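You operate a simulated robot arm through the tools that you are given. There is no shell and no other tool. Be economical: measure what you need, move in short steps, check, and stop when the job is done.

You are at the controls of a simulated robot arm. One attempt, no reset.

Task
Put three of the job keys from the top of the ink bench on the top of the press table. Then pull the green-tab drawer open. The order counts.

It is judged by the outcome, as a careful person would: the job done as asked, and still so three seconds after it is handed in. It fails if anything else is knocked over, pushed out of place, dropped, spilled or broken.

Robot
A 7-joint arm with a fingered hand on a trunk, on a base that drives. Base frame: it is fixed to the floor where the robot stands at the start and does not move with it; the origin is under the middle of the robot, x ahead of it, y to its left, z up. Units: cm, degrees, N and s.
With the tool pointing down near the work surface it reaches from about 32 to 74 cm from the robot's upright axis, wherever it stands. Its first joint turns from -166.0 to 166.0 degrees. Places, roughly: green-tab drawer [70, 290, 40]; top of the press table [340, 240, 80]. Payload 4 kg.
Tool frame: the origin (TCP) lies between the finger pads and is the grasp point; the fingertips stand 2.6 cm ahead of it; z points along the fingers, y is the line along which they close. Largest opening 13.2 cm; the body of the gripper starts 7.3 cm behind the TCP. The gripper is a hand of 4 fingers: y runs from the thumb to the fingers, the wrist lies at [0, 0, -23.9] in the tool frame.
Orientation is told as [roll, pitch, yaw] about the base's x, y, z axes, in that order, counted from this pose: with the fingers straight down and closing along the base's y, the tool's x points along the base's -x, its y along +y and its z along -z.

Tools
- The arm moves only by the tool nudge_tool. Its argument "plan" is a list of rows, each a list of 2 entries, a list of its own where there are three numbers: the shift along the base's x, y, z in cm, then the turn, a rotation vector about the base's x, y, z in degrees. In form: [[[tx, ty, tz], [rx, ry, rz]], ...]. A call has 1 to 12 rows; each row shifts and turns the commanded pose from where the row before left it. A row lasts 0.2 s, in which the tool goes at most 5 cm and 8.6 degrees; a call with a longer step from one row to the next is refused whole. A pose out of reach is approached as far as the arm can. The call stops where the force on the tool passes 40 N (or 10 N more than at its start, if that is more) or the arm is blocked; 0.2 s more then pass. In this call time passes only in rows, and 0.2 s behind the last. It gives the time, the measured TCP pose, the force on the tool (base axes), the opening and the grip force at its end, in the units of the frame above (readings bear some noise), with the torque about the TCP (base axes, N m) and any sound that the robot's microphone picked up.
- Cameras (640 x 400 px; columns grow to the right, rows downward): "scene" is now at [1.59, 13.71, 142.19]; the picture's right is [-0.22, -0.98, 0.00], its down [-0.74, 0.17, -0.65] and it looks along [0.63, -0.14, -0.76] (base axes); focal length 264 px, centre (320, 200). "wrist" rides on the gripper at [6.8, 0.2, -9.7] in the tool frame; the picture's right is [-0.03, 1.00, 0.00], its down [-0.82, -0.02, -0.58] and it looks along [-0.58, -0.01, 0.82] (tool axes); focal length 270 px, centre (320, 200). There is no depth. A picture from a camera that has moved, and an enlarged one, comes with that camera's place and axes in the base frame and with its lens.
- get_image(camera): a new picture of that camera. The clock stands still meanwhile.
- raise_lower(by): slides the trunk up (or, below 0, down) by that many cm; the arm and the scene camera ride with it, the base frame stays. It gives what a move gives, with no picture.
- drive_base(legs): drives the robot by 1 to 6 legs, each [ahead, turn to the left] in cm and degrees, along the robot's own axes; the way and the turn of a leg run together, so that a leg with both is an arc; at most 150 cm and 180 degrees a leg. The arm and the cameras ride along, it lands a little off, and it stops where it bumps. It gives what a move gives.
- set_fingers(finger1, finger2, finger3, thumb_bend): sets how far each is bent, from 0 (flat) to 1 (curled in); at 0.3 the hand is open as for a grip, at 0.7 the pads meet at the TCP. One left out holds its place. A second passes; each finger stops where it meets its share of the squeeze, and holds until it gets a number again. It is the only way to open and close the hand. It gives what a move gives, with no picture; readings hold the bend of each and the force on the fingers (four entries, about 0 where the hand has none), thumb and palm.
- pan_tilt(pan, tilt): turns the head with the scene camera to pan (to the left, within 155 degrees either way) and tilt (down, from -29 to 69), counted from straight ahead of the robot. It gives what a move gives.
- inspect(camera, box): a new picture of the part [left, top, right, bottom] of that camera's present view, enlarged. The clock stands still meanwhile.
- finish_job(): hands the job in; it is judged then, once.

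Work in short steps. Places have to be worked out from the pictures, the camera data and where the tool is seen: move nearer, look again, correct. Check each grasp and each placing, and mend what went wrong. You have 165 turns and 112 pictures in all, those below and enlarged ones among them. Open the gripper and draw the arm clear of the work before you hand the job in, unless the task says otherwise; then end with one line.

The tools are called after "Call:" as a command line: name --argument value ..., lists and objects as JSON in quotes. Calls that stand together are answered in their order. nudge_tool: Moves the arm, as the interface text tells. Its arguments: {"type":"object","properties":{"plan":{"type":"array","items":{"type":"array"}}},"required":["plan"]} The other tools are called the same way: raise_lower (by) slides the trunk up or down; set_fingers (finger1, finger2, finger3, thumb_bend) moves the fingers one by one; drive_base (legs) drives the base; pan_tilt (pan, tilt) turns the head that bears the scene camera; get_image (camera) takes a picture; inspect (camera, box) takes an enlarged picture of a part of a camera's view; finish_job () hands the job in.

At the start:

```text
time: 0.0
ee_pos: [48.05, 9.22, 105.44]
tool_rot: [0.1, 0.0, 0.0]
force: [-0.7, 0.8, 0.3]
ft_torque: [0.0, -0.01, -0.01]
opening: 13.19
finger_force: 0.1
shape: jaw
bend: [0.3, 0.3, 0.3, 0.3]
finger forces: [0.0, 0.1, 0.0, 0.0, 0.0, 0.0]
trunk travel left (down, up): [-40.0, 19.0]
robot x, y, heading: [-0.29, -0.07, -0.0]
head pan, tilt: [-12.7, 49.8]
```

scene: 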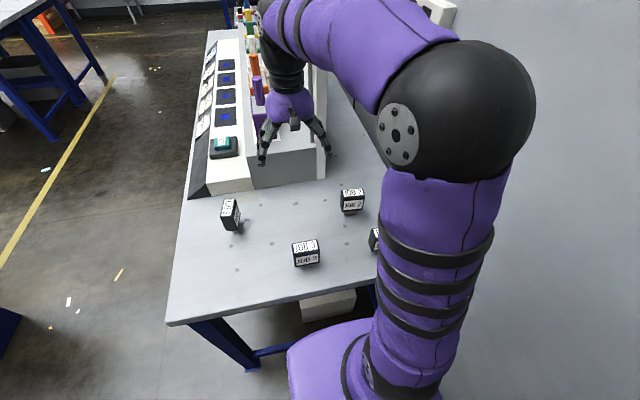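
wrist: 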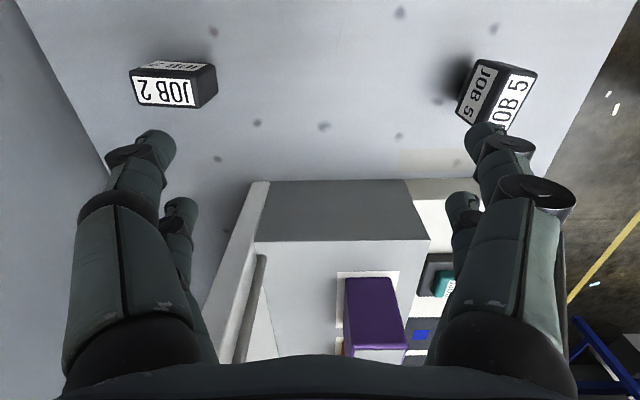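

I estimate four keys on the bench, near (54,30), (51,-7), (36,10) and (36,-9). First I look around the room to plan the driving.

Call:
pan_tilt --pan 35 --tilt 20

Call:
get_image --camera "scene"

Call:
pan_tilt --pan 90 --tilt 25

Call:
get_image --camera "scene"

```text
time: 1.1
ee_pos: [47.96, 9.08, 105.37]
tool_rot: [0.0, 0.1, 0.0]
force: [-0.3, 0.5, -0.3]
ft_torque: [-0.02, 0.01, 0.02]
opening: 13.17
finger_force: 0.1
shape: jaw
bend: [0.3, 0.3, 0.3, 0.3]
finger forces: [0.0, 0.0, 0.0, 0.0, 0.1, 0.0]
trunk travel left (down, up): [-40.0, 19.0]
robot x, y, heading: [-0.05, 0.17, 0.1]
head pan, tilt: [35.0, 20.0]
```

```text
109 pictures are left
camera scene: at [1.68, 20.74, 146.71], right [0.57, -0.82, 0.0], down [-0.28, -0.2, -0.94], along [0.77, 0.54, -0.34], focal length 264 px, centre (320, 200)
```

scene: 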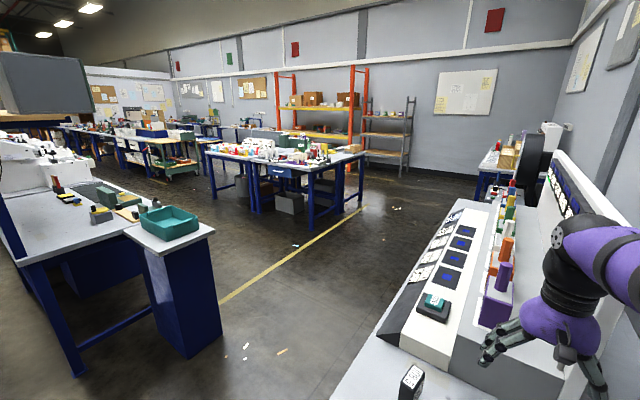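

```text
time: 2.4
ee_pos: [48.07, 9.06, 105.38]
tool_rot: [0.0, 0.0, 0.0]
force: [0.2, 0.1, 0.3]
ft_torque: [-0.02, 0.01, 0.01]
opening: 13.18
finger_force: 0.1
shape: jaw
bend: [0.3, 0.3, 0.3, 0.3]
finger forces: [0.0, 0.0, 0.1, 0.1, 0.0, 0.0]
trunk travel left (down, up): [-40.0, 19.0]
robot x, y, heading: [0.12, 0.15, -0.0]
head pan, tilt: [90.0, 25.0]
```

```text
108 pictures are left
camera scene: at [-5.94, 24.62, 145.91], right [1.0, 0.0, 0.0], down [0.0, -0.42, -0.91], along [0.0, 0.91, -0.42], focal length 264 px, centre (320, 200)
```

scene: 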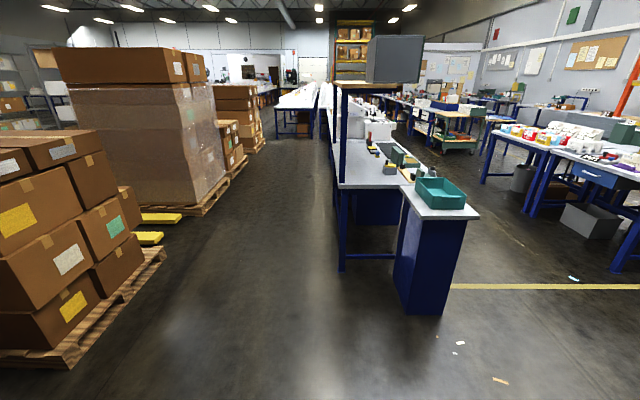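

The press table is probably the one in the middle, at x 240-345 and y 200-400; I'll check it once I'm closer. Now I move the tool back above the key at (36,10) and look.

Call:
nudge_tool --plan '[[[-4, 0.3, -2], [0, 0, 0]], [[-4, 0.3, -2], [0, 0, 0]], [[-3.7, 0.2, -3], [0, 0, 0]]]'

Call:
pan_tilt --pan 0 --tilt 62

Call:
get_image --camera "wrist"

Call:
get_image --camera "scene"

```text
time: 3.2
ee_pos: [36.27, 9.77, 98.39]
tool_rot: [0.0, 0.0, 0.0]
force: [0.1, 0.4, -0.3]
ft_torque: [-0.01, 0.02, 0.05]
opening: 13.2
finger_force: 0.1
shape: jaw
bend: [0.3, 0.3, 0.3, 0.3]
finger forces: [0.0, 0.0, 0.1, 0.0, 0.0, 0.1]
trunk travel left (down, up): [-40.0, 19.0]
robot x, y, heading: [0.16, 0.14, 0.0]
head pan, tilt: [90.0, 25.0]
```

```text
time: 4.8
ee_pos: [36.41, 9.83, 98.44]
tool_rot: [0.0, 0.0, 0.0]
force: [0.9, 0.1, -0.4]
ft_torque: [0.03, -0.04, 0.0]
opening: 13.21
finger_force: 0.1
shape: jaw
bend: [0.3, 0.3, 0.3, 0.3]
finger forces: [0.0, 0.0, 0.1, 0.0, 0.0, 0.0]
trunk travel left (down, up): [-40.0, 19.0]
robot x, y, heading: [0.05, -0.38, 0.3]
head pan, tilt: [0.0, 62.0]
```

```text
107 pictures are left
camera wrist: at [29.41, 9.94, 108.11], right [0.03, 1.0, 0.0], down [0.82, -0.02, 0.58], along [0.58, -0.01, -0.82], focal length 270 px, centre (320, 200)
```

wrist: 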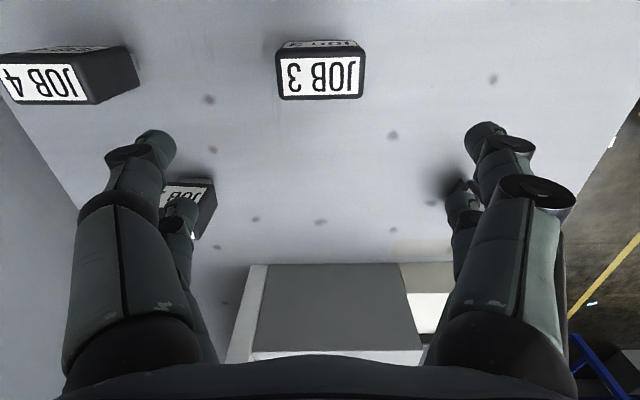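

```text
106 pictures are left
camera scene: at [0.48, 15.41, 140.67], right [0.0, -1.0, 0.0], down [-0.88, 0.0, -0.47], along [0.47, 0.0, -0.88], focal length 264 px, centre (320, 200)
```

scene: 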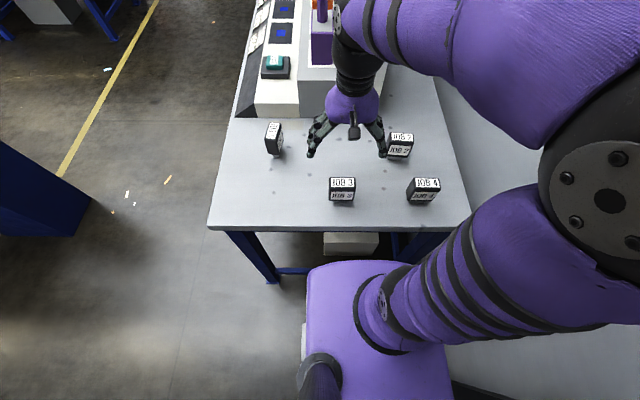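

JOB 3 stands centred near (34.3, 9.8). It is about 7 wide in y, 4 deep and 6.5 tall. I move over it and go partway down to check.

Call:
nudge_tool --plan '[[[-2, 0, -3], [0, 0, 0]], [[0, 0, -4], [0, 0, 0]], [[0, 0, -2], [0, 0, 0]]]'

Call:
get_image --camera "wrist"

Call:
inspect --camera "scene" --box '[220, 100, 480, 260]'

```text
time: 5.6
ee_pos: [34.37, 9.76, 89.23]
tool_rot: [0.0, 0.0, 0.0]
force: [0.6, -0.9, -0.6]
ft_torque: [0.03, -0.01, 0.0]
opening: 13.19
finger_force: 0.1
shape: jaw
bend: [0.3, 0.3, 0.3, 0.3]
finger forces: [0.1, 0.0, 0.0, 0.1, 0.0, 0.1]
trunk travel left (down, up): [-40.0, 19.0]
robot x, y, heading: [-0.12, -0.15, -0.1]
head pan, tilt: [0.0, 62.0]
```

```text
105 pictures are left
camera wrist: at [27.4, 9.93, 99.02], right [0.03, 1.0, 0.0], down [0.82, -0.02, 0.58], along [0.58, -0.01, -0.82], focal length 270 px, centre (320, 200)
```

wrist: 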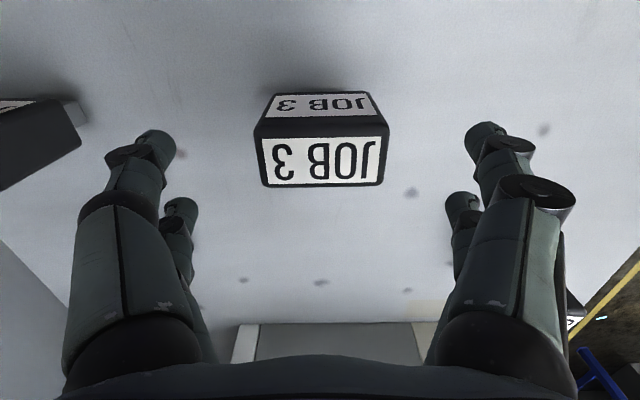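

```text
2.46 times, centred on (350, 180) of scene
camera zoom: at [0.49, 15.41, 140.67], right [0.0, -1.0, 0.0], down [-0.88, 0.0, -0.47], along [0.47, 0.0, -0.88], focal length 651 px, centre (246, 249)
```

zoom: 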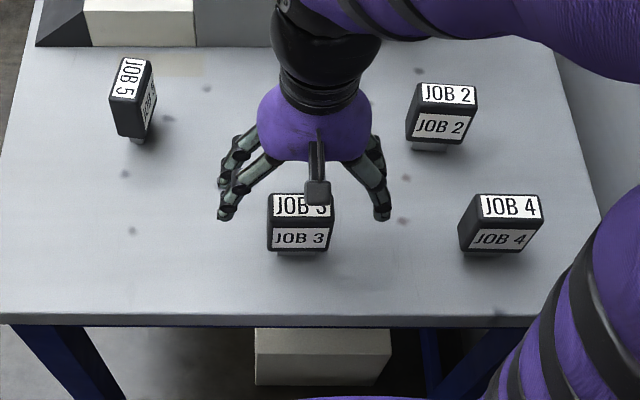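

The key sits between the fingers, well centred, with a small forward offset of about 0.4. I descend to z 82 and close.

Call:
nudge_tool --plan '[[[0.4, 0, -3], [0, 0, 0]], [[0, 0, -2.5], [0, 0, 0]], [[0, 0, -1.7], [0, 0, 0]]]'

Call:
set_fingers --finger1 0.7 --finger2 0.7 --finger3 0.7 --thumb_bend 0.7

Call:
get_image --camera "wrist"

```text
time: 6.4
ee_pos: [34.54, 9.93, 82.15]
tool_rot: [0.0, 0.1, 0.0]
force: [0.7, 0.1, 0.0]
ft_torque: [0.02, -0.03, -0.01]
opening: 13.19
finger_force: 0.0
shape: jaw
bend: [0.3, 0.3, 0.3, 0.3]
finger forces: [0.1, 0.0, 0.1, 0.0, 0.0, 0.0]
trunk travel left (down, up): [-40.0, 19.0]
robot x, y, heading: [0.15, -0.09, 0.2]
head pan, tilt: [0.0, 62.0]
```

```text
time: 7.4
ee_pos: [34.54, 9.77, 82.2]
tool_rot: [0.0, 0.0, 0.1]
force: [0.0, -1.1, 0.9]
ft_torque: [-0.02, 0.02, 0.01]
opening: 5.31
finger_force: 21.5
shape: fingers
bend: [0.63, 0.7, 0.7, 0.61]
finger forces: [23.4, 0.0, 0.1, 0.1, 19.6, 0.0]
trunk travel left (down, up): [-40.0, 19.0]
robot x, y, heading: [0.05, 0.31, -0.1]
head pan, tilt: [0.0, 62.0]
```

```text
103 pictures are left
camera wrist: at [27.69, 9.89, 91.9], right [0.03, 1.0, 0.0], down [0.82, -0.02, 0.58], along [0.58, -0.01, -0.82], focal length 270 px, centre (320, 200)
```

wrist: 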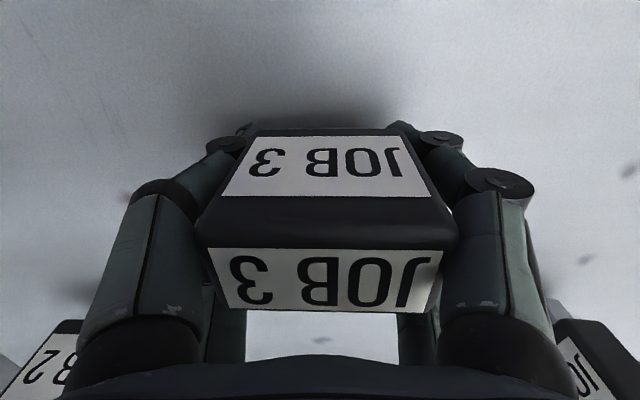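

Only finger 1 and the thumb hold it; the other two fingers slipped past the thin key. A grip on the thin faces would be steadier, so I open, rise, and yaw the hand by 90°.

Call:
set_fingers --finger1 0.3 --finger2 0.3 --finger3 0.3 --thumb_bend 0.3

Call:
nudge_tool --plan '[[[0, 0, 4], [0, 0, 0]], [[0, 0, 4], [0, 0, 0]], [[0, 0, 0], [0, 0, 8.5]], [[0, 0, 0], [0, 0, 8.5]], [[0, 0, 0], [0, 0, 8.5]], [[0, 0, 0], [0, 0, 8.5]], [[0, 0, 0], [0, 0, 8.5]], [[0, 0, 0], [0, 0, 8.5]], [[0, 0, 0], [0, 0, 8.5]], [[0, 0, 0], [0, 0, 8.5]], [[0, 0, 0], [0, 0, 8.5]], [[0, 0, 0], [0, 0, 8.5]]]'

Call:
get_image --camera "wrist"

Call:
get_image --camera "scene"

```text
time: 8.4
ee_pos: [34.72, 9.78, 82.13]
tool_rot: [0.0, 0.0, 0.0]
force: [0.3, -0.1, 0.6]
ft_torque: [-0.03, 0.02, -0.01]
opening: 13.22
finger_force: 0.1
shape: fingers
bend: [0.3, 0.3, 0.3, 0.3]
finger forces: [0.1, 0.0, 0.0, 0.0, 0.0, 0.1]
trunk travel left (down, up): [-40.0, 19.0]
robot x, y, heading: [-0.14, 0.29, -0.0]
head pan, tilt: [0.0, 62.0]
```

```text
time: 11.0
ee_pos: [34.74, 9.87, 90.19]
tool_rot: [0.0, 0.1, 85.1]
force: [0.2, -0.7, -0.3]
ft_torque: [-0.02, 0.01, 0.01]
opening: 13.23
finger_force: 0.1
shape: fingers
bend: [0.3, 0.3, 0.3, 0.3]
finger forces: [0.1, 0.0, 0.0, 0.0, 0.0, 0.0]
trunk travel left (down, up): [-40.0, 19.0]
robot x, y, heading: [0.14, 0.31, -0.2]
head pan, tilt: [0.0, 62.0]
```

```text
102 pictures are left
camera wrist: at [33.87, 2.97, 99.87], right [-0.99, 0.11, 0.0], down [0.09, 0.81, 0.58], along [0.06, 0.57, -0.82], focal length 270 px, centre (320, 200)
```

wrist: 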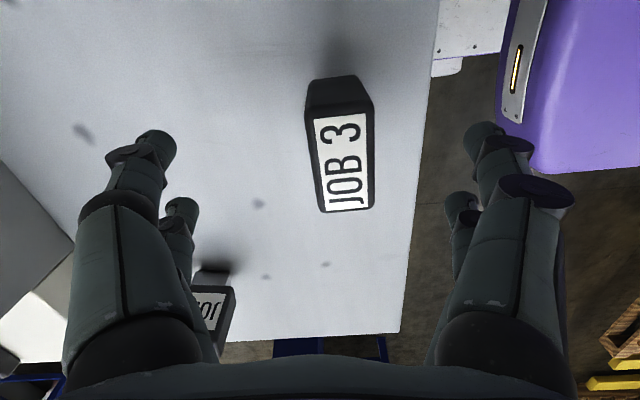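

```text
101 pictures are left
camera scene: at [0.48, 15.41, 140.67], right [0.0, -1.0, 0.0], down [-0.88, 0.0, -0.47], along [0.47, 0.0, -0.88], focal length 264 px, centre (320, 200)
```

scene: 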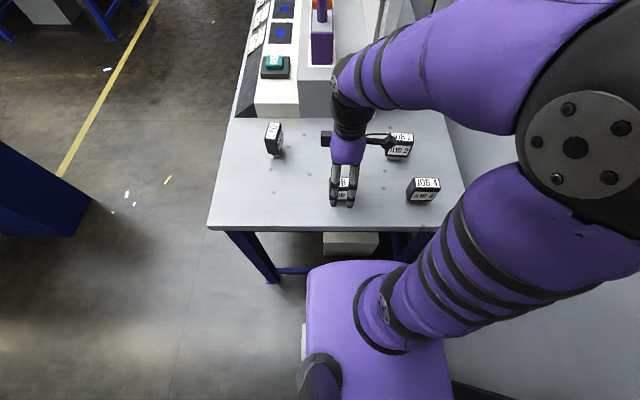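

The hand is at yaw 85°, with the key slightly towards the robot at x≈33.4 and y≈10.1. I correct both, descend and grasp.

Call:
nudge_tool --plan '[[[-1.2, 0.2, 0], [0, 0, 4.9]], [[0, 0, -3], [0, 0, 0]], [[0, 0, -3], [0, 0, 0]], [[0, 0, -2], [0, 0, 0]]]'

Call:
get_image --camera "wrist"

```text
time: 12.0
ee_pos: [33.52, 10.04, 82.24]
tool_rot: [0.0, 0.0, 90.0]
force: [0.5, 0.3, 0.3]
ft_torque: [0.01, 0.03, 0.01]
opening: 13.29
finger_force: 0.1
shape: fingers
bend: [0.3, 0.3, 0.3, 0.3]
finger forces: [0.0, 0.1, 0.1, 0.0, 0.1, 0.0]
trunk travel left (down, up): [-40.0, 19.0]
robot x, y, heading: [0.12, -0.06, 0.3]
head pan, tilt: [0.0, 62.0]
```

```text
100 pictures are left
camera wrist: at [33.28, 3.13, 91.82], right [-1.0, 0.03, 0.0], down [0.02, 0.82, 0.58], along [0.02, 0.58, -0.82], focal length 270 px, centre (320, 200)
```

wrist: 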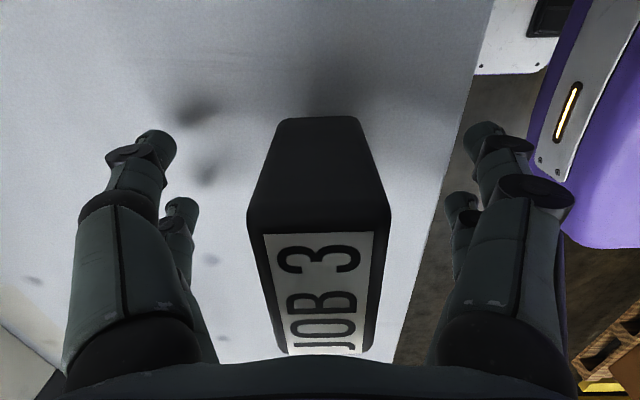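

The key is centred under the hand (x 33.3, y 10.5). I close all the fingers.

Call:
set_fingers --finger1 0.75 --finger2 0.75 --finger3 0.75 --thumb_bend 0.7

Call:
nudge_tool --plan '[[[0, 0, 2], [0, 0, 0]], [[0, 0, 4], [0, 0, 0]], [[0, 0, 4], [0, 0, 0]], [[0, 0, 4], [0, 0, 0]]]'

Call:
get_image --camera "wrist"

Call:
get_image --camera "scene"

```text
time: 13.0
ee_pos: [33.63, 10.07, 82.19]
tool_rot: [0.0, -0.1, 89.9]
force: [0.3, 0.1, 0.4]
ft_torque: [0.03, 0.0, 0.0]
opening: 1.58
finger_force: 14.3
shape: fingers
bend: [0.67, 0.7, 0.7, 0.68]
finger forces: [7.4, 7.3, 7.3, 0.1, 6.3, 0.0]
trunk travel left (down, up): [-40.0, 19.0]
robot x, y, heading: [0.07, -0.28, -0.1]
head pan, tilt: [0.0, 62.0]
```

```text
time: 14.0
ee_pos: [33.58, 10.05, 96.27]
tool_rot: [0.0, 0.0, 89.9]
force: [-0.2, -0.1, 0.3]
ft_torque: [0.02, 0.03, 0.02]
opening: 1.57
finger_force: 14.1
shape: fingers
bend: [0.68, 0.7, 0.7, 0.68]
finger forces: [7.2, 7.2, 7.5, 0.0, 6.2, 0.1]
trunk travel left (down, up): [-40.0, 19.0]
robot x, y, heading: [-0.1, 0.07, -0.1]
head pan, tilt: [0.0, 62.0]
```

```text
99 pictures are left
camera wrist: at [33.24, 3.11, 105.89], right [-1.0, 0.03, 0.0], down [0.02, 0.82, 0.58], along [0.02, 0.58, -0.82], focal length 270 px, centre (320, 200)
```

wrist: 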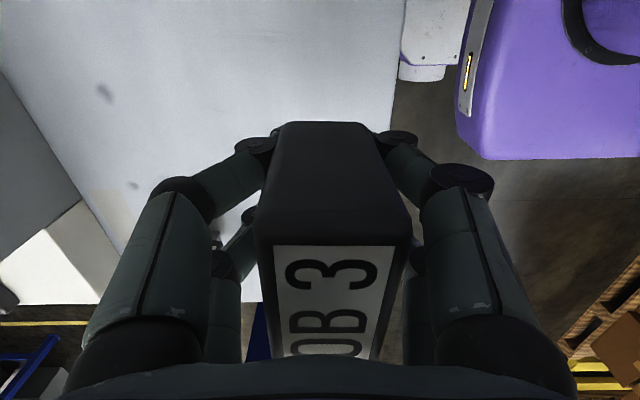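

```text
98 pictures are left
camera scene: at [0.49, 15.41, 140.67], right [0.0, -1.0, 0.0], down [-0.88, 0.0, -0.47], along [0.47, 0.0, -0.88], focal length 264 px, centre (320, 200)
```

scene: 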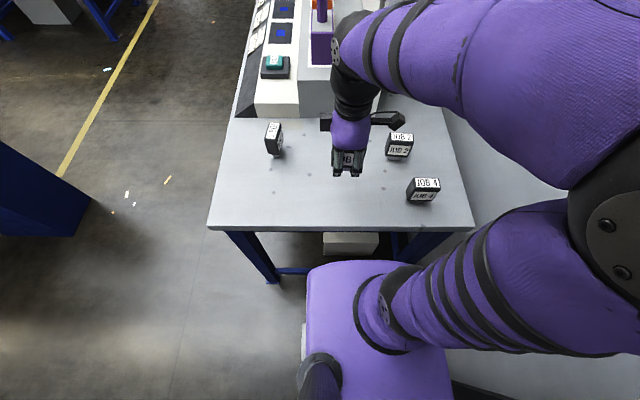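

Key lifted and held by three fingers and the thumb. Before driving I look behind and to the left of the robot.

Call:
pan_tilt --pan 150 --tilt 40

Call:
get_image --camera "scene"

```text
time: 16.4
ee_pos: [33.59, 10.12, 96.19]
tool_rot: [0.0, 0.0, 89.9]
force: [-0.6, 0.3, -0.4]
ft_torque: [-0.01, 0.01, 0.0]
opening: 1.57
finger_force: 13.8
shape: fingers
bend: [0.68, 0.7, 0.7, 0.68]
finger forces: [7.3, 7.2, 7.5, 0.0, 6.2, 0.0]
trunk travel left (down, up): [-40.0, 19.0]
robot x, y, heading: [0.1, 0.01, -0.2]
head pan, tilt: [150.0, 40.0]
```

```text
97 pictures are left
camera scene: at [-13.31, 19.66, 143.58], right [0.5, 0.87, 0.0], down [0.56, -0.32, -0.77], along [-0.66, 0.38, -0.64], focal length 264 px, centre (320, 200)
```

scene: 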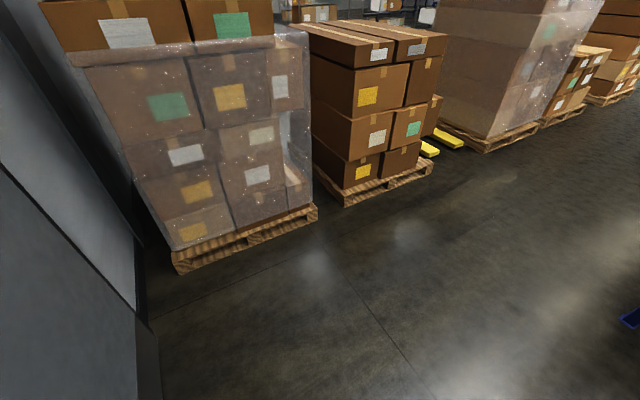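

There is about a metre clear behind. I back off 20, turn left 90° and go 100 along the open floor.

Call:
drive_base --legs '[[-20, 0], [0, 90], [100, 0], [0, -90]]'

Call:
pan_tilt --pan 20 --tilt 22

Call:
get_image --camera "scene"

```text
time: 19.0
ee_pos: [11.73, 14.61, 96.12]
tool_rot: [0.1, 0.0, 97.9]
force: [-0.6, 0.4, -0.8]
ft_torque: [0.01, 0.01, -0.01]
opening: 1.56
finger_force: 13.9
shape: fingers
bend: [0.68, 0.7, 0.7, 0.68]
finger forces: [7.2, 7.1, 7.6, 0.0, 6.1, 0.0]
trunk travel left (down, up): [-40.0, 19.0]
robot x, y, heading: [-20.15, 0.01, 7.8]
head pan, tilt: [150.0, 40.0]
stopped in leg 2: the robot was blocked; the commanded pose is now the measured one
```

```text
time: 21.1
ee_pos: [11.75, 14.56, 96.21]
tool_rot: [0.0, 0.0, 97.9]
force: [-0.9, 1.1, -0.9]
ft_torque: [0.0, 0.02, 0.05]
opening: 1.59
finger_force: 14.0
shape: fingers
bend: [0.68, 0.7, 0.7, 0.68]
finger forces: [7.2, 7.1, 7.4, 0.0, 6.1, 0.1]
trunk travel left (down, up): [-40.0, 19.0]
robot x, y, heading: [-20.67, -0.13, 7.9]
head pan, tilt: [20.0, 22.0]
```

```text
96 pictures are left
camera scene: at [-19.92, 18.78, 146.39], right [0.47, -0.88, 0.0], down [-0.33, -0.18, -0.93], along [0.82, 0.43, -0.37], focal length 264 px, centre (320, 200)
```

scene: 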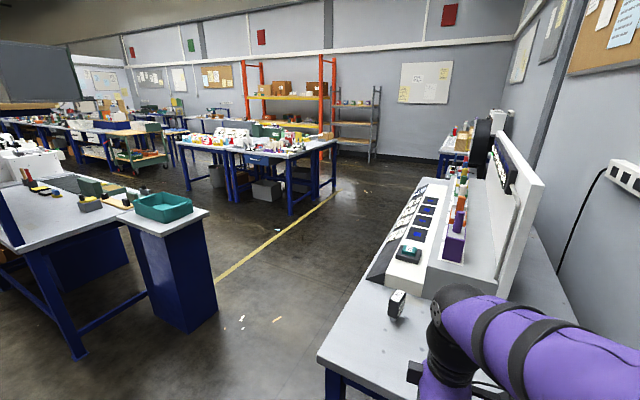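

It was blocked in the turn, probably against the wall on the right. I look to the right to see what touches.

Call:
pan_tilt --pan -100 --tilt 45

Call:
get_image --camera "scene"

```text
time: 23.1
ee_pos: [11.66, 14.61, 96.15]
tool_rot: [0.1, 0.0, 98.0]
force: [-0.7, 0.2, -0.5]
ft_torque: [0.01, -0.01, 0.01]
opening: 1.56
finger_force: 14.2
shape: fingers
bend: [0.68, 0.7, 0.7, 0.68]
finger forces: [7.2, 7.1, 7.5, 0.0, 6.0, 0.0]
trunk travel left (down, up): [-40.0, 19.0]
robot x, y, heading: [-20.2, 0.04, 7.9]
head pan, tilt: [-100.0, 45.0]
```

```text
95 pictures are left
camera scene: at [-28.41, 6.3, 142.85], right [-1.0, 0.04, 0.0], down [0.03, 0.71, -0.71], along [-0.03, -0.71, -0.71], focal length 264 px, centre (320, 200)
```

scene: 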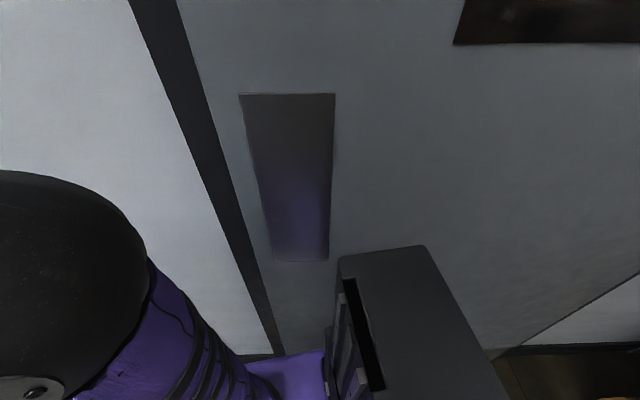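

A wall stands close on the right and the robot's rear corner meets it. I turn slightly right and back out along the wall to gain distance from it.

Call:
drive_base --legs '[[0, -12], [-40, 0], [-35, -8]]'

```text
time: 28.2
ee_pos: [-59.55, 10.54, 96.17]
tool_rot: [0.1, 0.0, 78.1]
force: [0.4, 0.0, -0.3]
ft_torque: [-0.01, -0.01, 0.03]
opening: 1.55
finger_force: 14.0
shape: fingers
bend: [0.68, 0.7, 0.7, 0.68]
finger forces: [7.2, 7.2, 7.5, 0.0, 6.0, 0.0]
trunk travel left (down, up): [-40.0, 19.0]
robot x, y, heading: [-94.48, 7.63, -12.3]
head pan, tilt: [-100.0, 45.0]
```

It now stands 8 cm further from the wall. I turn to a left heading and go forward in an arc, away from the wall.

Call:
drive_base --legs '[[0, 27], [40, 8], [0, 70]]'

```text
time: 35.1
ee_pos: [-68.5, 53.68, 96.09]
tool_rot: [0.0, 0.0, -177.1]
force: [0.5, 0.6, 0.6]
ft_torque: [0.02, -0.01, -0.01]
opening: 1.52
finger_force: 13.6
shape: fingers
bend: [0.68, 0.7, 0.71, 0.68]
finger forces: [6.8, 6.9, 7.3, 0.1, 5.8, 0.0]
trunk travel left (down, up): [-40.0, 19.0]
robot x, y, heading: [-56.82, 20.82, 92.8]
head pan, tilt: [-100.0, 45.0]
```

Free of the wall now. I drive up the open floor to y≈100, turn to face +x, and look along the aisle.

Call:
drive_base --legs '[[78, 0], [0, -92.8]]'

Call:
pan_tilt --pan 10 --tilt 25

Call:
get_image --camera "scene"

```text
time: 43.2
ee_pos: [-27.15, 108.81, 96.16]
tool_rot: [0.1, 0.0, 90.0]
force: [0.4, 0.0, -0.5]
ft_torque: [0.0, 0.01, -0.02]
opening: 1.49
finger_force: 13.1
shape: fingers
bend: [0.68, 0.7, 0.71, 0.68]
finger forces: [6.4, 6.6, 7.2, 0.0, 5.6, 0.0]
trunk travel left (down, up): [-40.0, 19.0]
robot x, y, heading: [-60.51, 98.74, 0.1]
head pan, tilt: [-100.0, 45.0]
```

```text
time: 45.1
ee_pos: [-27.03, 108.83, 96.23]
tool_rot: [0.1, 0.0, 89.9]
force: [0.3, -0.4, -0.9]
ft_torque: [0.03, 0.01, -0.02]
opening: 1.52
finger_force: 12.2
shape: fingers
bend: [0.68, 0.7, 0.71, 0.68]
finger forces: [6.4, 6.6, 7.2, 0.0, 5.6, 0.0]
trunk travel left (down, up): [-40.0, 19.0]
robot x, y, heading: [-60.38, 99.04, -0.2]
head pan, tilt: [10.0, 25.0]
```

```text
94 pictures are left
camera scene: at [-57.42, 115.78, 145.91], right [0.17, -0.99, 0.0], down [-0.42, -0.07, -0.91], along [0.89, 0.16, -0.42], focal length 264 px, centre (320, 200)
```

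scene: 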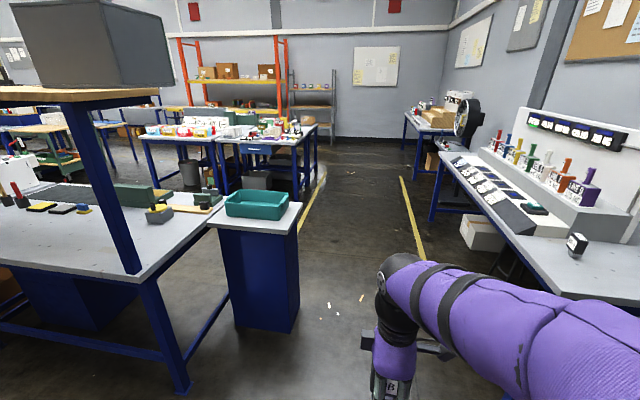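

The path ahead is clear, but the grip force is drifting down, so I check the key in the hand.

Call:
get_image --camera "wrist"

```text
93 pictures are left
camera wrist: at [-27.32, 101.93, 105.85], right [-1.0, 0.03, 0.0], down [0.02, 0.82, 0.58], along [0.02, 0.58, -0.82], focal length 270 px, centre (320, 200)
```

wrist: 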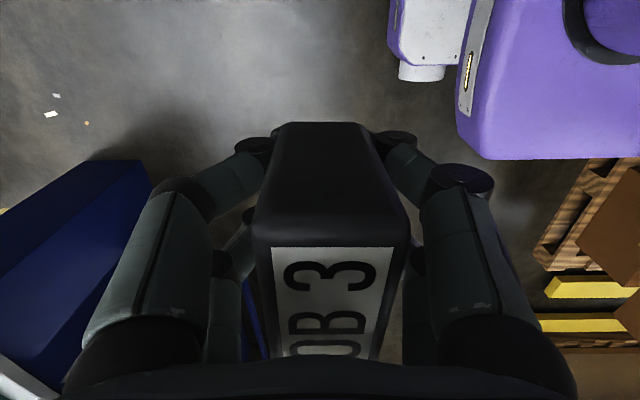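

The key has barely moved, but I tighten the grip a little to be safe.

Call:
set_fingers --finger1 0.9 --finger2 0.9 --finger3 0.9 --thumb_bend 0.8

```text
time: 46.1
ee_pos: [-26.94, 108.93, 96.2]
tool_rot: [-0.1, 0.0, 90.0]
force: [-0.1, 0.7, 0.0]
ft_torque: [0.02, 0.02, 0.04]
opening: 1.21
finger_force: 19.9
shape: fingers
bend: [0.71, 0.71, 0.72, 0.71]
finger forces: [10.9, 9.3, 6.5, 0.1, 13.1, 0.0]
trunk travel left (down, up): [-40.0, 19.0]
robot x, y, heading: [-60.54, 98.88, -0.2]
head pan, tilt: [10.0, 25.0]
```

Grip is now 20 N. I drive 250 along the aisle and look at the press table.

Call:
drive_base --legs '[[130, 0], [130, 0]]'

Call:
pan_tilt --pan 55 --tilt 30

Call:
get_image --camera "scene"

```text
time: 58.8
ee_pos: [233.51, 107.45, 96.09]
tool_rot: [-0.1, -0.1, 89.8]
force: [-0.7, -0.3, 0.3]
ft_torque: [0.03, -0.02, 0.01]
opening: 1.19
finger_force: 20.5
shape: fingers
bend: [0.71, 0.71, 0.72, 0.72]
finger forces: [11.0, 9.3, 6.6, 0.1, 13.3, 0.1]
trunk travel left (down, up): [-40.0, 19.0]
robot x, y, heading: [199.97, 97.41, -0.3]
head pan, tilt: [10.0, 25.0]
```

```text
time: 59.9
ee_pos: [233.52, 107.54, 96.23]
tool_rot: [0.0, 0.0, 89.8]
force: [-0.3, 0.1, 0.0]
ft_torque: [0.01, 0.02, -0.04]
opening: 1.23
finger_force: 20.3
shape: fingers
bend: [0.71, 0.71, 0.72, 0.72]
finger forces: [11.1, 9.3, 6.5, 0.1, 13.2, 0.1]
trunk travel left (down, up): [-40.0, 19.0]
robot x, y, heading: [199.92, 97.16, -0.3]
head pan, tilt: [55.0, 30.0]
```

```text
92 pictures are left
camera scene: at [199.29, 120.21, 145.11], right [0.82, -0.58, 0.0], down [-0.29, -0.41, -0.87], along [0.5, 0.71, -0.5], focal length 264 px, centre (320, 200)
```

scene: 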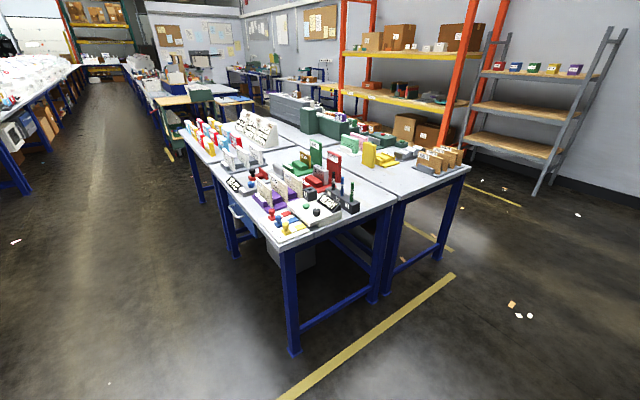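

The press table is the right-hand one: x about 302-369, near edge at y≈193. I zoom in to find free space on it.

Call:
inspect --camera "scene" --box '[270, 100, 490, 240]'

```text
2.86 times, centred on (380, 170) of scene
camera zoom: at [199.29, 120.21, 145.11], right [0.82, -0.58, 0.0], down [-0.29, -0.41, -0.87], along [0.5, 0.71, -0.5], focal length 756 px, centre (149, 286)
```

zoom: 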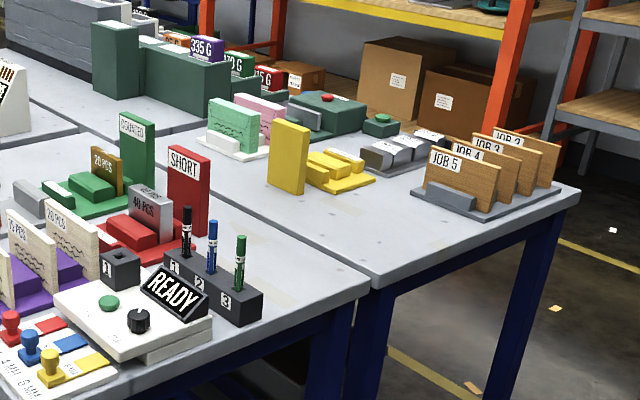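

Free space on the press table: x 304-334, y 196-228, in front of the yellow block and left of the JOB rack. I drive to (319,97), turn left and go to y≈147.

Call:
drive_base --legs '[[119, 0], [0, 90.3], [48, 0]]'

Call:
pan_tilt --pan 0 --tilt 50

Call:
get_image --camera "scene"

Call:
get_image --camera "wrist"

```text
time: 72.3
ee_pos: [308.5, 178.99, 96.08]
tool_rot: [0.0, 0.1, -180.0]
force: [-1.1, -0.7, 0.0]
ft_torque: [-0.02, -0.02, -0.02]
opening: 1.2
finger_force: 19.7
shape: fingers
bend: [0.71, 0.71, 0.72, 0.72]
finger forces: [10.7, 9.0, 6.2, 0.0, 13.1, 0.0]
trunk travel left (down, up): [-40.0, 19.0]
robot x, y, heading: [319.13, 145.5, 89.9]
head pan, tilt: [55.0, 30.0]
```

```text
time: 73.5
ee_pos: [308.53, 178.95, 96.07]
tool_rot: [0.0, 0.0, -179.8]
force: [-0.3, 0.5, -0.2]
ft_torque: [-0.04, -0.01, -0.04]
opening: 1.18
finger_force: 19.4
shape: fingers
bend: [0.71, 0.71, 0.72, 0.72]
finger forces: [10.5, 9.0, 6.4, 0.0, 13.1, 0.1]
trunk travel left (down, up): [-40.0, 19.0]
robot x, y, heading: [318.91, 145.35, 89.7]
head pan, tilt: [0.0, 50.0]
```

```text
90 pictures are left
camera scene: at [303.52, 147.32, 142.16], right [1.0, 0.0, 0.0], down [0.0, -0.77, -0.64], along [0.0, 0.64, -0.77], focal length 264 px, centre (320, 200)
```

scene: 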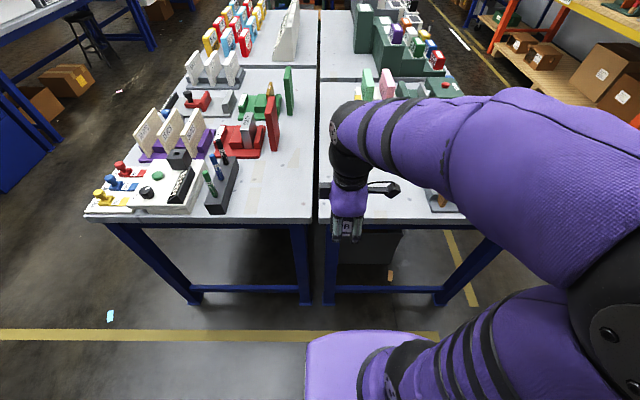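

```text
89 pictures are left
camera wrist: at [315.35, 178.73, 105.86], right [-0.02, -1.0, 0.0], down [-0.82, 0.02, 0.58], along [-0.58, 0.01, -0.82], focal length 270 px, centre (320, 200)
```

wrist: 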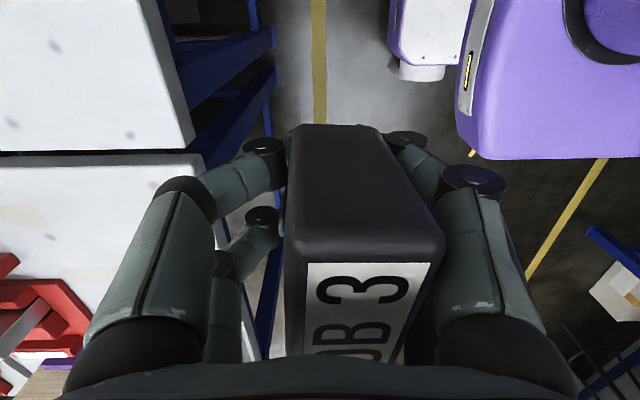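

The press table's left edge is at x≈304 and its near edge at y≈192. I carry the key forward to (310.5, 208).

Call:
nudge_tool --plan '[[[0.5, 5, 0], [0, 0, 0]], [[0.5, 4.9, 0], [0, 0, 0]], [[0.5, 4.9, 0], [0, 0, 0]], [[0.3, 4.9, 0], [0, 0, 0]], [[0.2, 4.9, 0], [0, 0, 0]], [[0, 4.4, 0], [0, 0, 0]], [[0, 0, -4], [0, 0, 0]], [[0, 0, -4], [0, 0, 0]]]'

Call:
get_image --camera "wrist"

Call:
get_image --camera "scene"

```text
refused: row 1 steps farther than a row can; nothing moved
```

```text
88 pictures are left
camera wrist: at [315.35, 178.73, 105.86], right [-0.02, -1.0, 0.0], down [-0.82, 0.02, 0.58], along [-0.58, 0.01, -0.82], focal length 270 px, centre (320, 200)
```

wrist: 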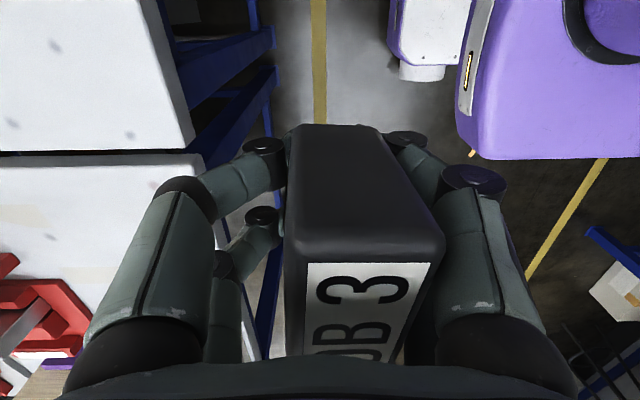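

```text
87 pictures are left
camera scene: at [303.52, 147.32, 142.16], right [1.0, 0.0, 0.0], down [0.0, -0.77, -0.64], along [0.0, 0.64, -0.77], focal length 264 px, centre (320, 200)
```

scene: 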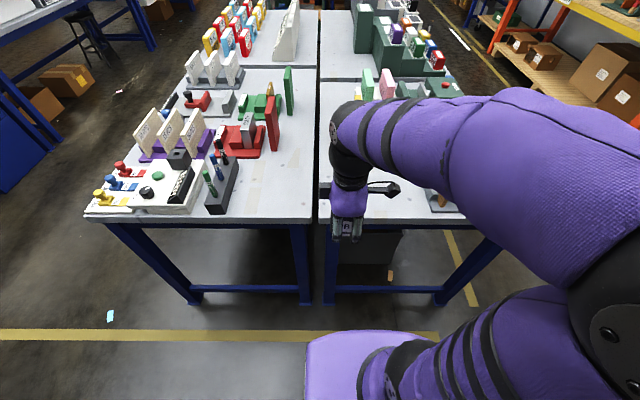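

The first step was too long, so I repeat the move in smaller steps.

Call:
nudge_tool --plan '[[[0.4, 4.8, 0], [0, 0, 0]], [[0.4, 4.8, 0], [0, 0, 0]], [[0.4, 4.8, 0], [0, 0, 0]], [[0.4, 4.8, 0], [0, 0, 0]], [[0.4, 4.8, 0], [0, 0, 0]], [[0, 4.8, 0], [0, 0, 0]], [[0, 0, -4], [0, 0, 0]], [[0, 0, -4], [0, 0, 0]]]'

Call:
get_image --camera "scene"

Call:
get_image --camera "wrist"

```text
time: 75.3
ee_pos: [310.52, 207.88, 88.08]
tool_rot: [-0.1, 0.0, -179.9]
force: [-0.3, -0.2, -0.1]
ft_torque: [0.01, 0.01, 0.01]
opening: 1.14
finger_force: 19.3
shape: fingers
bend: [0.71, 0.71, 0.72, 0.72]
finger forces: [10.8, 8.8, 6.5, 0.0, 13.5, 0.0]
trunk travel left (down, up): [-40.0, 19.0]
robot x, y, heading: [318.65, 145.36, 90.2]
head pan, tilt: [0.0, 50.0]
```

```text
86 pictures are left
camera scene: at [303.52, 147.32, 142.16], right [1.0, 0.0, 0.0], down [0.0, -0.77, -0.64], along [0.0, 0.64, -0.77], focal length 264 px, centre (320, 200)
```

scene: 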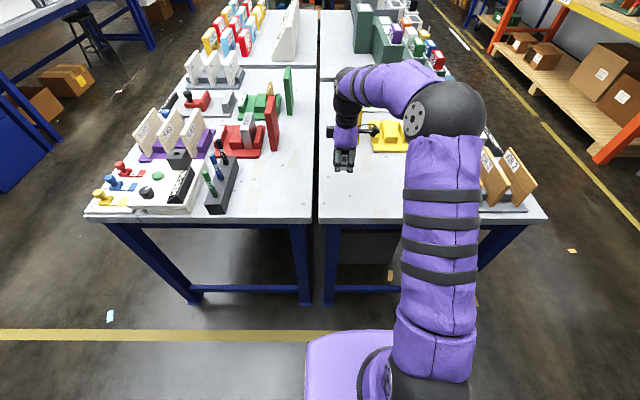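

```text
85 pictures are left
camera wrist: at [317.26, 207.56, 97.81], right [-0.02, -1.0, 0.0], down [-0.82, 0.02, 0.58], along [-0.58, 0.01, -0.82], focal length 270 px, centre (320, 200)
```

wrist: 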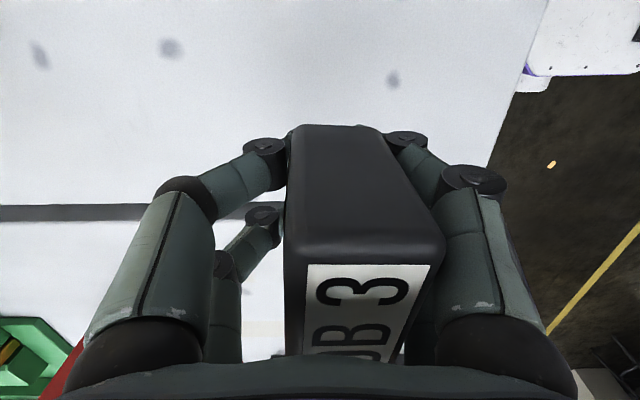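

The key is well over the table, at least 3 cm from its edge. I lower it gently and watch the force.

Call:
nudge_tool --plan '[[[0, 0, -2], [0, 0, 0]], [[0, 0, -2], [0, 0, 0]], [[0, 0, -1], [0, 0, 0]]]'

```text
time: 76.1
ee_pos: [310.7, 207.72, 83.21]
tool_rot: [0.0, -0.1, -179.8]
force: [0.4, 0.1, -1.1]
ft_torque: [0.03, 0.02, 0.0]
opening: 1.18
finger_force: 19.8
shape: fingers
bend: [0.71, 0.71, 0.73, 0.72]
finger forces: [10.8, 8.8, 6.6, 0.0, 13.6, 0.0]
trunk travel left (down, up): [-40.0, 19.0]
robot x, y, heading: [318.77, 145.3, 89.9]
head pan, tilt: [0.0, 50.0]
```

No contact yet at z 83.2, so I go on down in half-centimetre steps.

Call:
nudge_tool --plan '[[[0, 0, -0.5], [0, 0, 0]], [[0, 0, -0.4], [0, 0, 0]]]'

Call:
get_image --camera "wrist"

```text
time: 76.7
ee_pos: [310.63, 207.72, 82.24]
tool_rot: [-0.1, -0.1, -179.9]
force: [0.4, -0.2, 0.3]
ft_torque: [-0.01, 0.0, 0.02]
opening: 1.17
finger_force: 19.9
shape: fingers
bend: [0.71, 0.71, 0.73, 0.72]
finger forces: [10.8, 8.8, 6.5, 0.0, 13.6, 0.1]
trunk travel left (down, up): [-40.0, 19.0]
robot x, y, heading: [318.85, 145.77, 90.1]
head pan, tilt: [0.0, 50.0]
```

```text
84 pictures are left
camera wrist: at [317.35, 207.5, 91.91], right [-0.02, -1.0, 0.0], down [-0.82, 0.02, 0.58], along [-0.58, 0.01, -0.82], focal length 270 px, centre (320, 200)
```

wrist: 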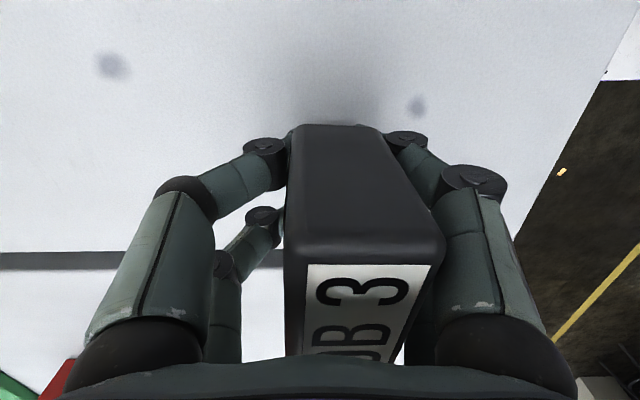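

Call:
nudge_tool --plan '[[[0, 0, -0.3], [0, 0, 0]], [[0, 0, -0.3], [0, 0, 0]]]'

```text
time: 77.3
ee_pos: [310.55, 207.73, 81.66]
tool_rot: [0.0, 0.0, -179.9]
force: [-0.1, 0.4, -0.2]
ft_torque: [-0.02, -0.02, -0.01]
opening: 1.15
finger_force: 19.6
shape: fingers
bend: [0.71, 0.71, 0.73, 0.72]
finger forces: [10.8, 8.9, 6.5, 0.0, 13.5, 0.0]
trunk travel left (down, up): [-40.0, 19.0]
robot x, y, heading: [318.99, 145.51, 89.9]
head pan, tilt: [0.0, 50.0]
```

Still no contact; the key has probably ridden up slightly in the grip. I continue in small steps.

Call:
nudge_tool --plan '[[[0, 0, -0.3], [0, 0, 0]], [[0, 0, -0.3], [0, 0, 0]]]'

Call:
pan_tilt --pan 0 --tilt 35

Call:
inspect --camera "scene" --box '[300, 160, 440, 300]'

```text
time: 77.9
ee_pos: [310.75, 207.75, 81.15]
tool_rot: [-0.2, 0.0, -179.8]
force: [0.5, 0.4, 9.2]
ft_torque: [-0.07, -0.05, -0.02]
opening: 1.17
finger_force: 21.1
shape: fingers
bend: [0.72, 0.71, 0.73, 0.72]
finger forces: [11.9, 9.8, 7.0, 0.1, 14.0, 0.1]
trunk travel left (down, up): [-40.0, 19.0]
robot x, y, heading: [318.58, 145.31, 89.9]
head pan, tilt: [0.0, 50.0]
```

```text
time: 78.7
ee_pos: [310.61, 207.75, 81.24]
tool_rot: [-0.1, 0.0, -179.9]
force: [-1.0, 1.7, 13.0]
ft_torque: [-0.06, -0.05, 0.02]
opening: 1.11
finger_force: 22.4
shape: fingers
bend: [0.72, 0.71, 0.73, 0.73]
finger forces: [12.1, 9.9, 8.0, 0.1, 15.0, 0.1]
trunk travel left (down, up): [-40.0, 19.0]
robot x, y, heading: [318.69, 145.72, 89.9]
head pan, tilt: [0.0, 35.0]
```

```text
2.86 times, centred on (370, 230) of scene
camera zoom: at [303.53, 148.34, 144.34], right [1.0, 0.0, 0.0], down [0.0, -0.57, -0.82], along [0.0, 0.82, -0.57], focal length 756 px, centre (177, 114)
```

zoom: 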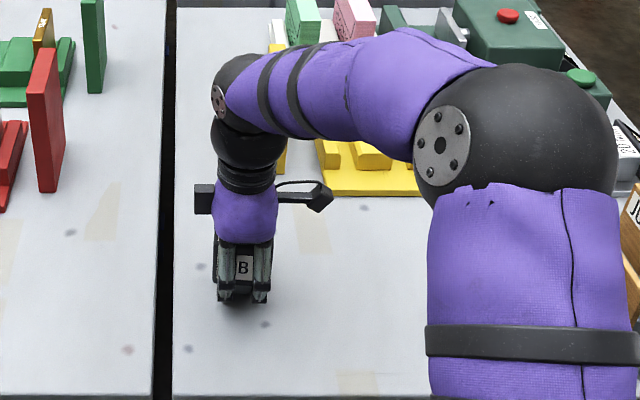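

The key touches the table (about 10 N). I ease up 0.2 and open partway, evenly.

Call:
nudge_tool --plan '[[[0, 0, 0.2], [0, 0, 0]]]'

Call:
set_fingers --finger1 0.62 --finger2 0.62 --finger3 0.62 --thumb_bend 0.62

Call:
get_image --camera "wrist"

```text
time: 79.1
ee_pos: [310.63, 207.64, 81.2]
tool_rot: [0.0, -0.1, -179.9]
force: [-1.1, 1.5, 7.6]
ft_torque: [0.02, -0.01, 0.0]
opening: 1.16
finger_force: 22.1
shape: fingers
bend: [0.72, 0.71, 0.73, 0.73]
finger forces: [11.9, 9.8, 8.1, 0.0, 15.0, 0.0]
trunk travel left (down, up): [-40.0, 19.0]
robot x, y, heading: [319.0, 145.07, 89.9]
head pan, tilt: [0.0, 35.0]
```

```text
time: 80.1
ee_pos: [310.6, 207.72, 81.22]
tool_rot: [0.0, 0.1, -179.9]
force: [0.2, 0.4, 0.5]
ft_torque: [-0.04, 0.05, 0.03]
opening: 2.54
finger_force: 0.0
shape: fingers
bend: [0.62, 0.62, 0.62, 0.62]
finger forces: [0.0, 0.0, 0.0, 0.0, 0.0, 0.0]
trunk travel left (down, up): [-40.0, 19.0]
robot x, y, heading: [319.08, 145.44, 90.2]
head pan, tilt: [0.0, 35.0]
```

```text
82 pictures are left
camera wrist: at [317.32, 207.55, 90.92], right [-0.02, -1.0, 0.0], down [-0.82, 0.02, 0.58], along [-0.58, 0.01, -0.82], focal length 270 px, centre (320, 200)
```

wrist: 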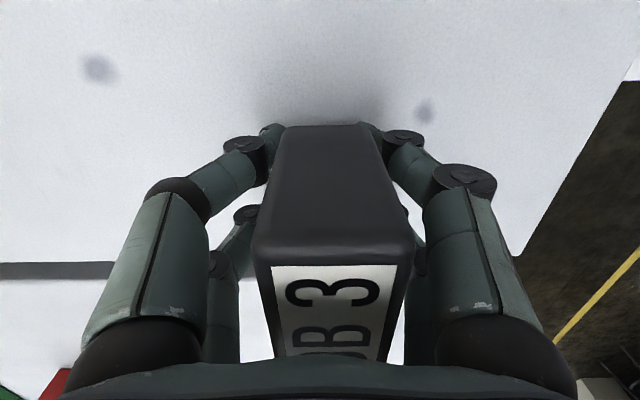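

The key stands free and upright. I open fully and lift straight up.

Call:
set_fingers --finger1 0.35 --finger2 0.35 --finger3 0.35 --thumb_bend 0.35

Call:
nudge_tool --plan '[[[0, 0, 2], [0, 0, 0]], [[0, 0, 4.5], [0, 0, 0]], [[0, 0, 4.5], [0, 0, 0]], [[0, 0, 4.5], [0, 0, 0]], [[-0.4, -4.8, 0], [0, 0, 0]], [[-0.4, -4.8, 0], [0, 0, 0]], [[-0.4, -4.8, 0], [0, 0, 0]], [[-0.4, -4.8, 0], [0, 0, 0]], [[-0.4, -4.8, 0], [0, 0, 0]], [[0, -4.8, 0], [0, 0, 0]]]'

Call:
get_image --camera "scene"

```text
time: 81.1
ee_pos: [310.58, 207.74, 81.29]
tool_rot: [0.1, 0.0, -179.9]
force: [-1.2, 0.5, -0.8]
ft_torque: [0.04, 0.02, -0.01]
opening: 11.61
finger_force: 0.0
shape: fingers
bend: [0.35, 0.35, 0.35, 0.35]
finger forces: [0.0, 0.0, 0.0, 0.0, 0.0, 0.0]
trunk travel left (down, up): [-40.0, 19.0]
robot x, y, heading: [318.63, 145.5, 90.0]
head pan, tilt: [0.0, 35.0]
```

```text
time: 83.3
ee_pos: [308.68, 178.97, 96.77]
tool_rot: [-0.1, -0.1, -180.0]
force: [0.4, 0.9, 0.0]
ft_torque: [0.01, 0.02, 0.01]
opening: 11.64
finger_force: 0.0
shape: fingers
bend: [0.35, 0.35, 0.35, 0.35]
finger forces: [0.0, 0.0, 0.0, 0.0, 0.0, 0.0]
trunk travel left (down, up): [-40.0, 19.0]
robot x, y, heading: [318.74, 145.63, 89.8]
head pan, tilt: [0.0, 35.0]
```

```text
81 pictures are left
camera scene: at [303.53, 148.44, 144.33], right [1.0, 0.0, 0.0], down [0.0, -0.57, -0.82], along [0.0, 0.82, -0.57], focal length 264 px, centre (320, 200)
```

scene: 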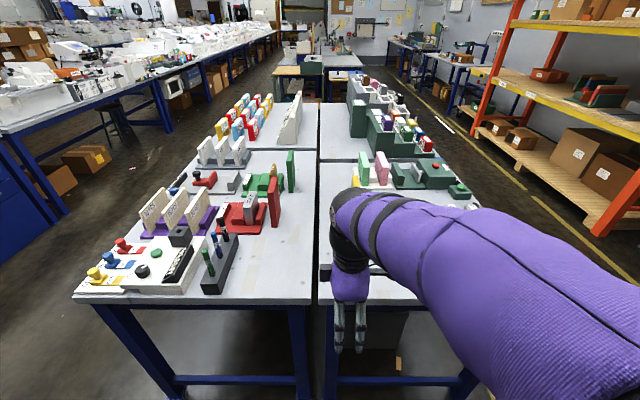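

Arm is clear. I drive back along the aisle for the second key, to a spot further from the wall (y≈22).

Call:
drive_base --legs '[[-48, 0], [0, 90], [120, 0], [120, 0], [108, 0]]'

```text
time: 106.5
ee_pos: [-63.71, 90.55, 96.71]
tool_rot: [0.0, 0.1, -90.5]
force: [0.1, 0.8, -0.2]
ft_torque: [0.02, -0.01, 0.0]
opening: 11.62
finger_force: 0.0
shape: fingers
bend: [0.35, 0.35, 0.35, 0.35]
finger forces: [0.0, 0.0, 0.0, 0.0, 0.0, 0.2]
trunk travel left (down, up): [-40.0, 19.0]
robot x, y, heading: [-29.74, 101.03, 179.8]
head pan, tilt: [0.0, 35.0]
```

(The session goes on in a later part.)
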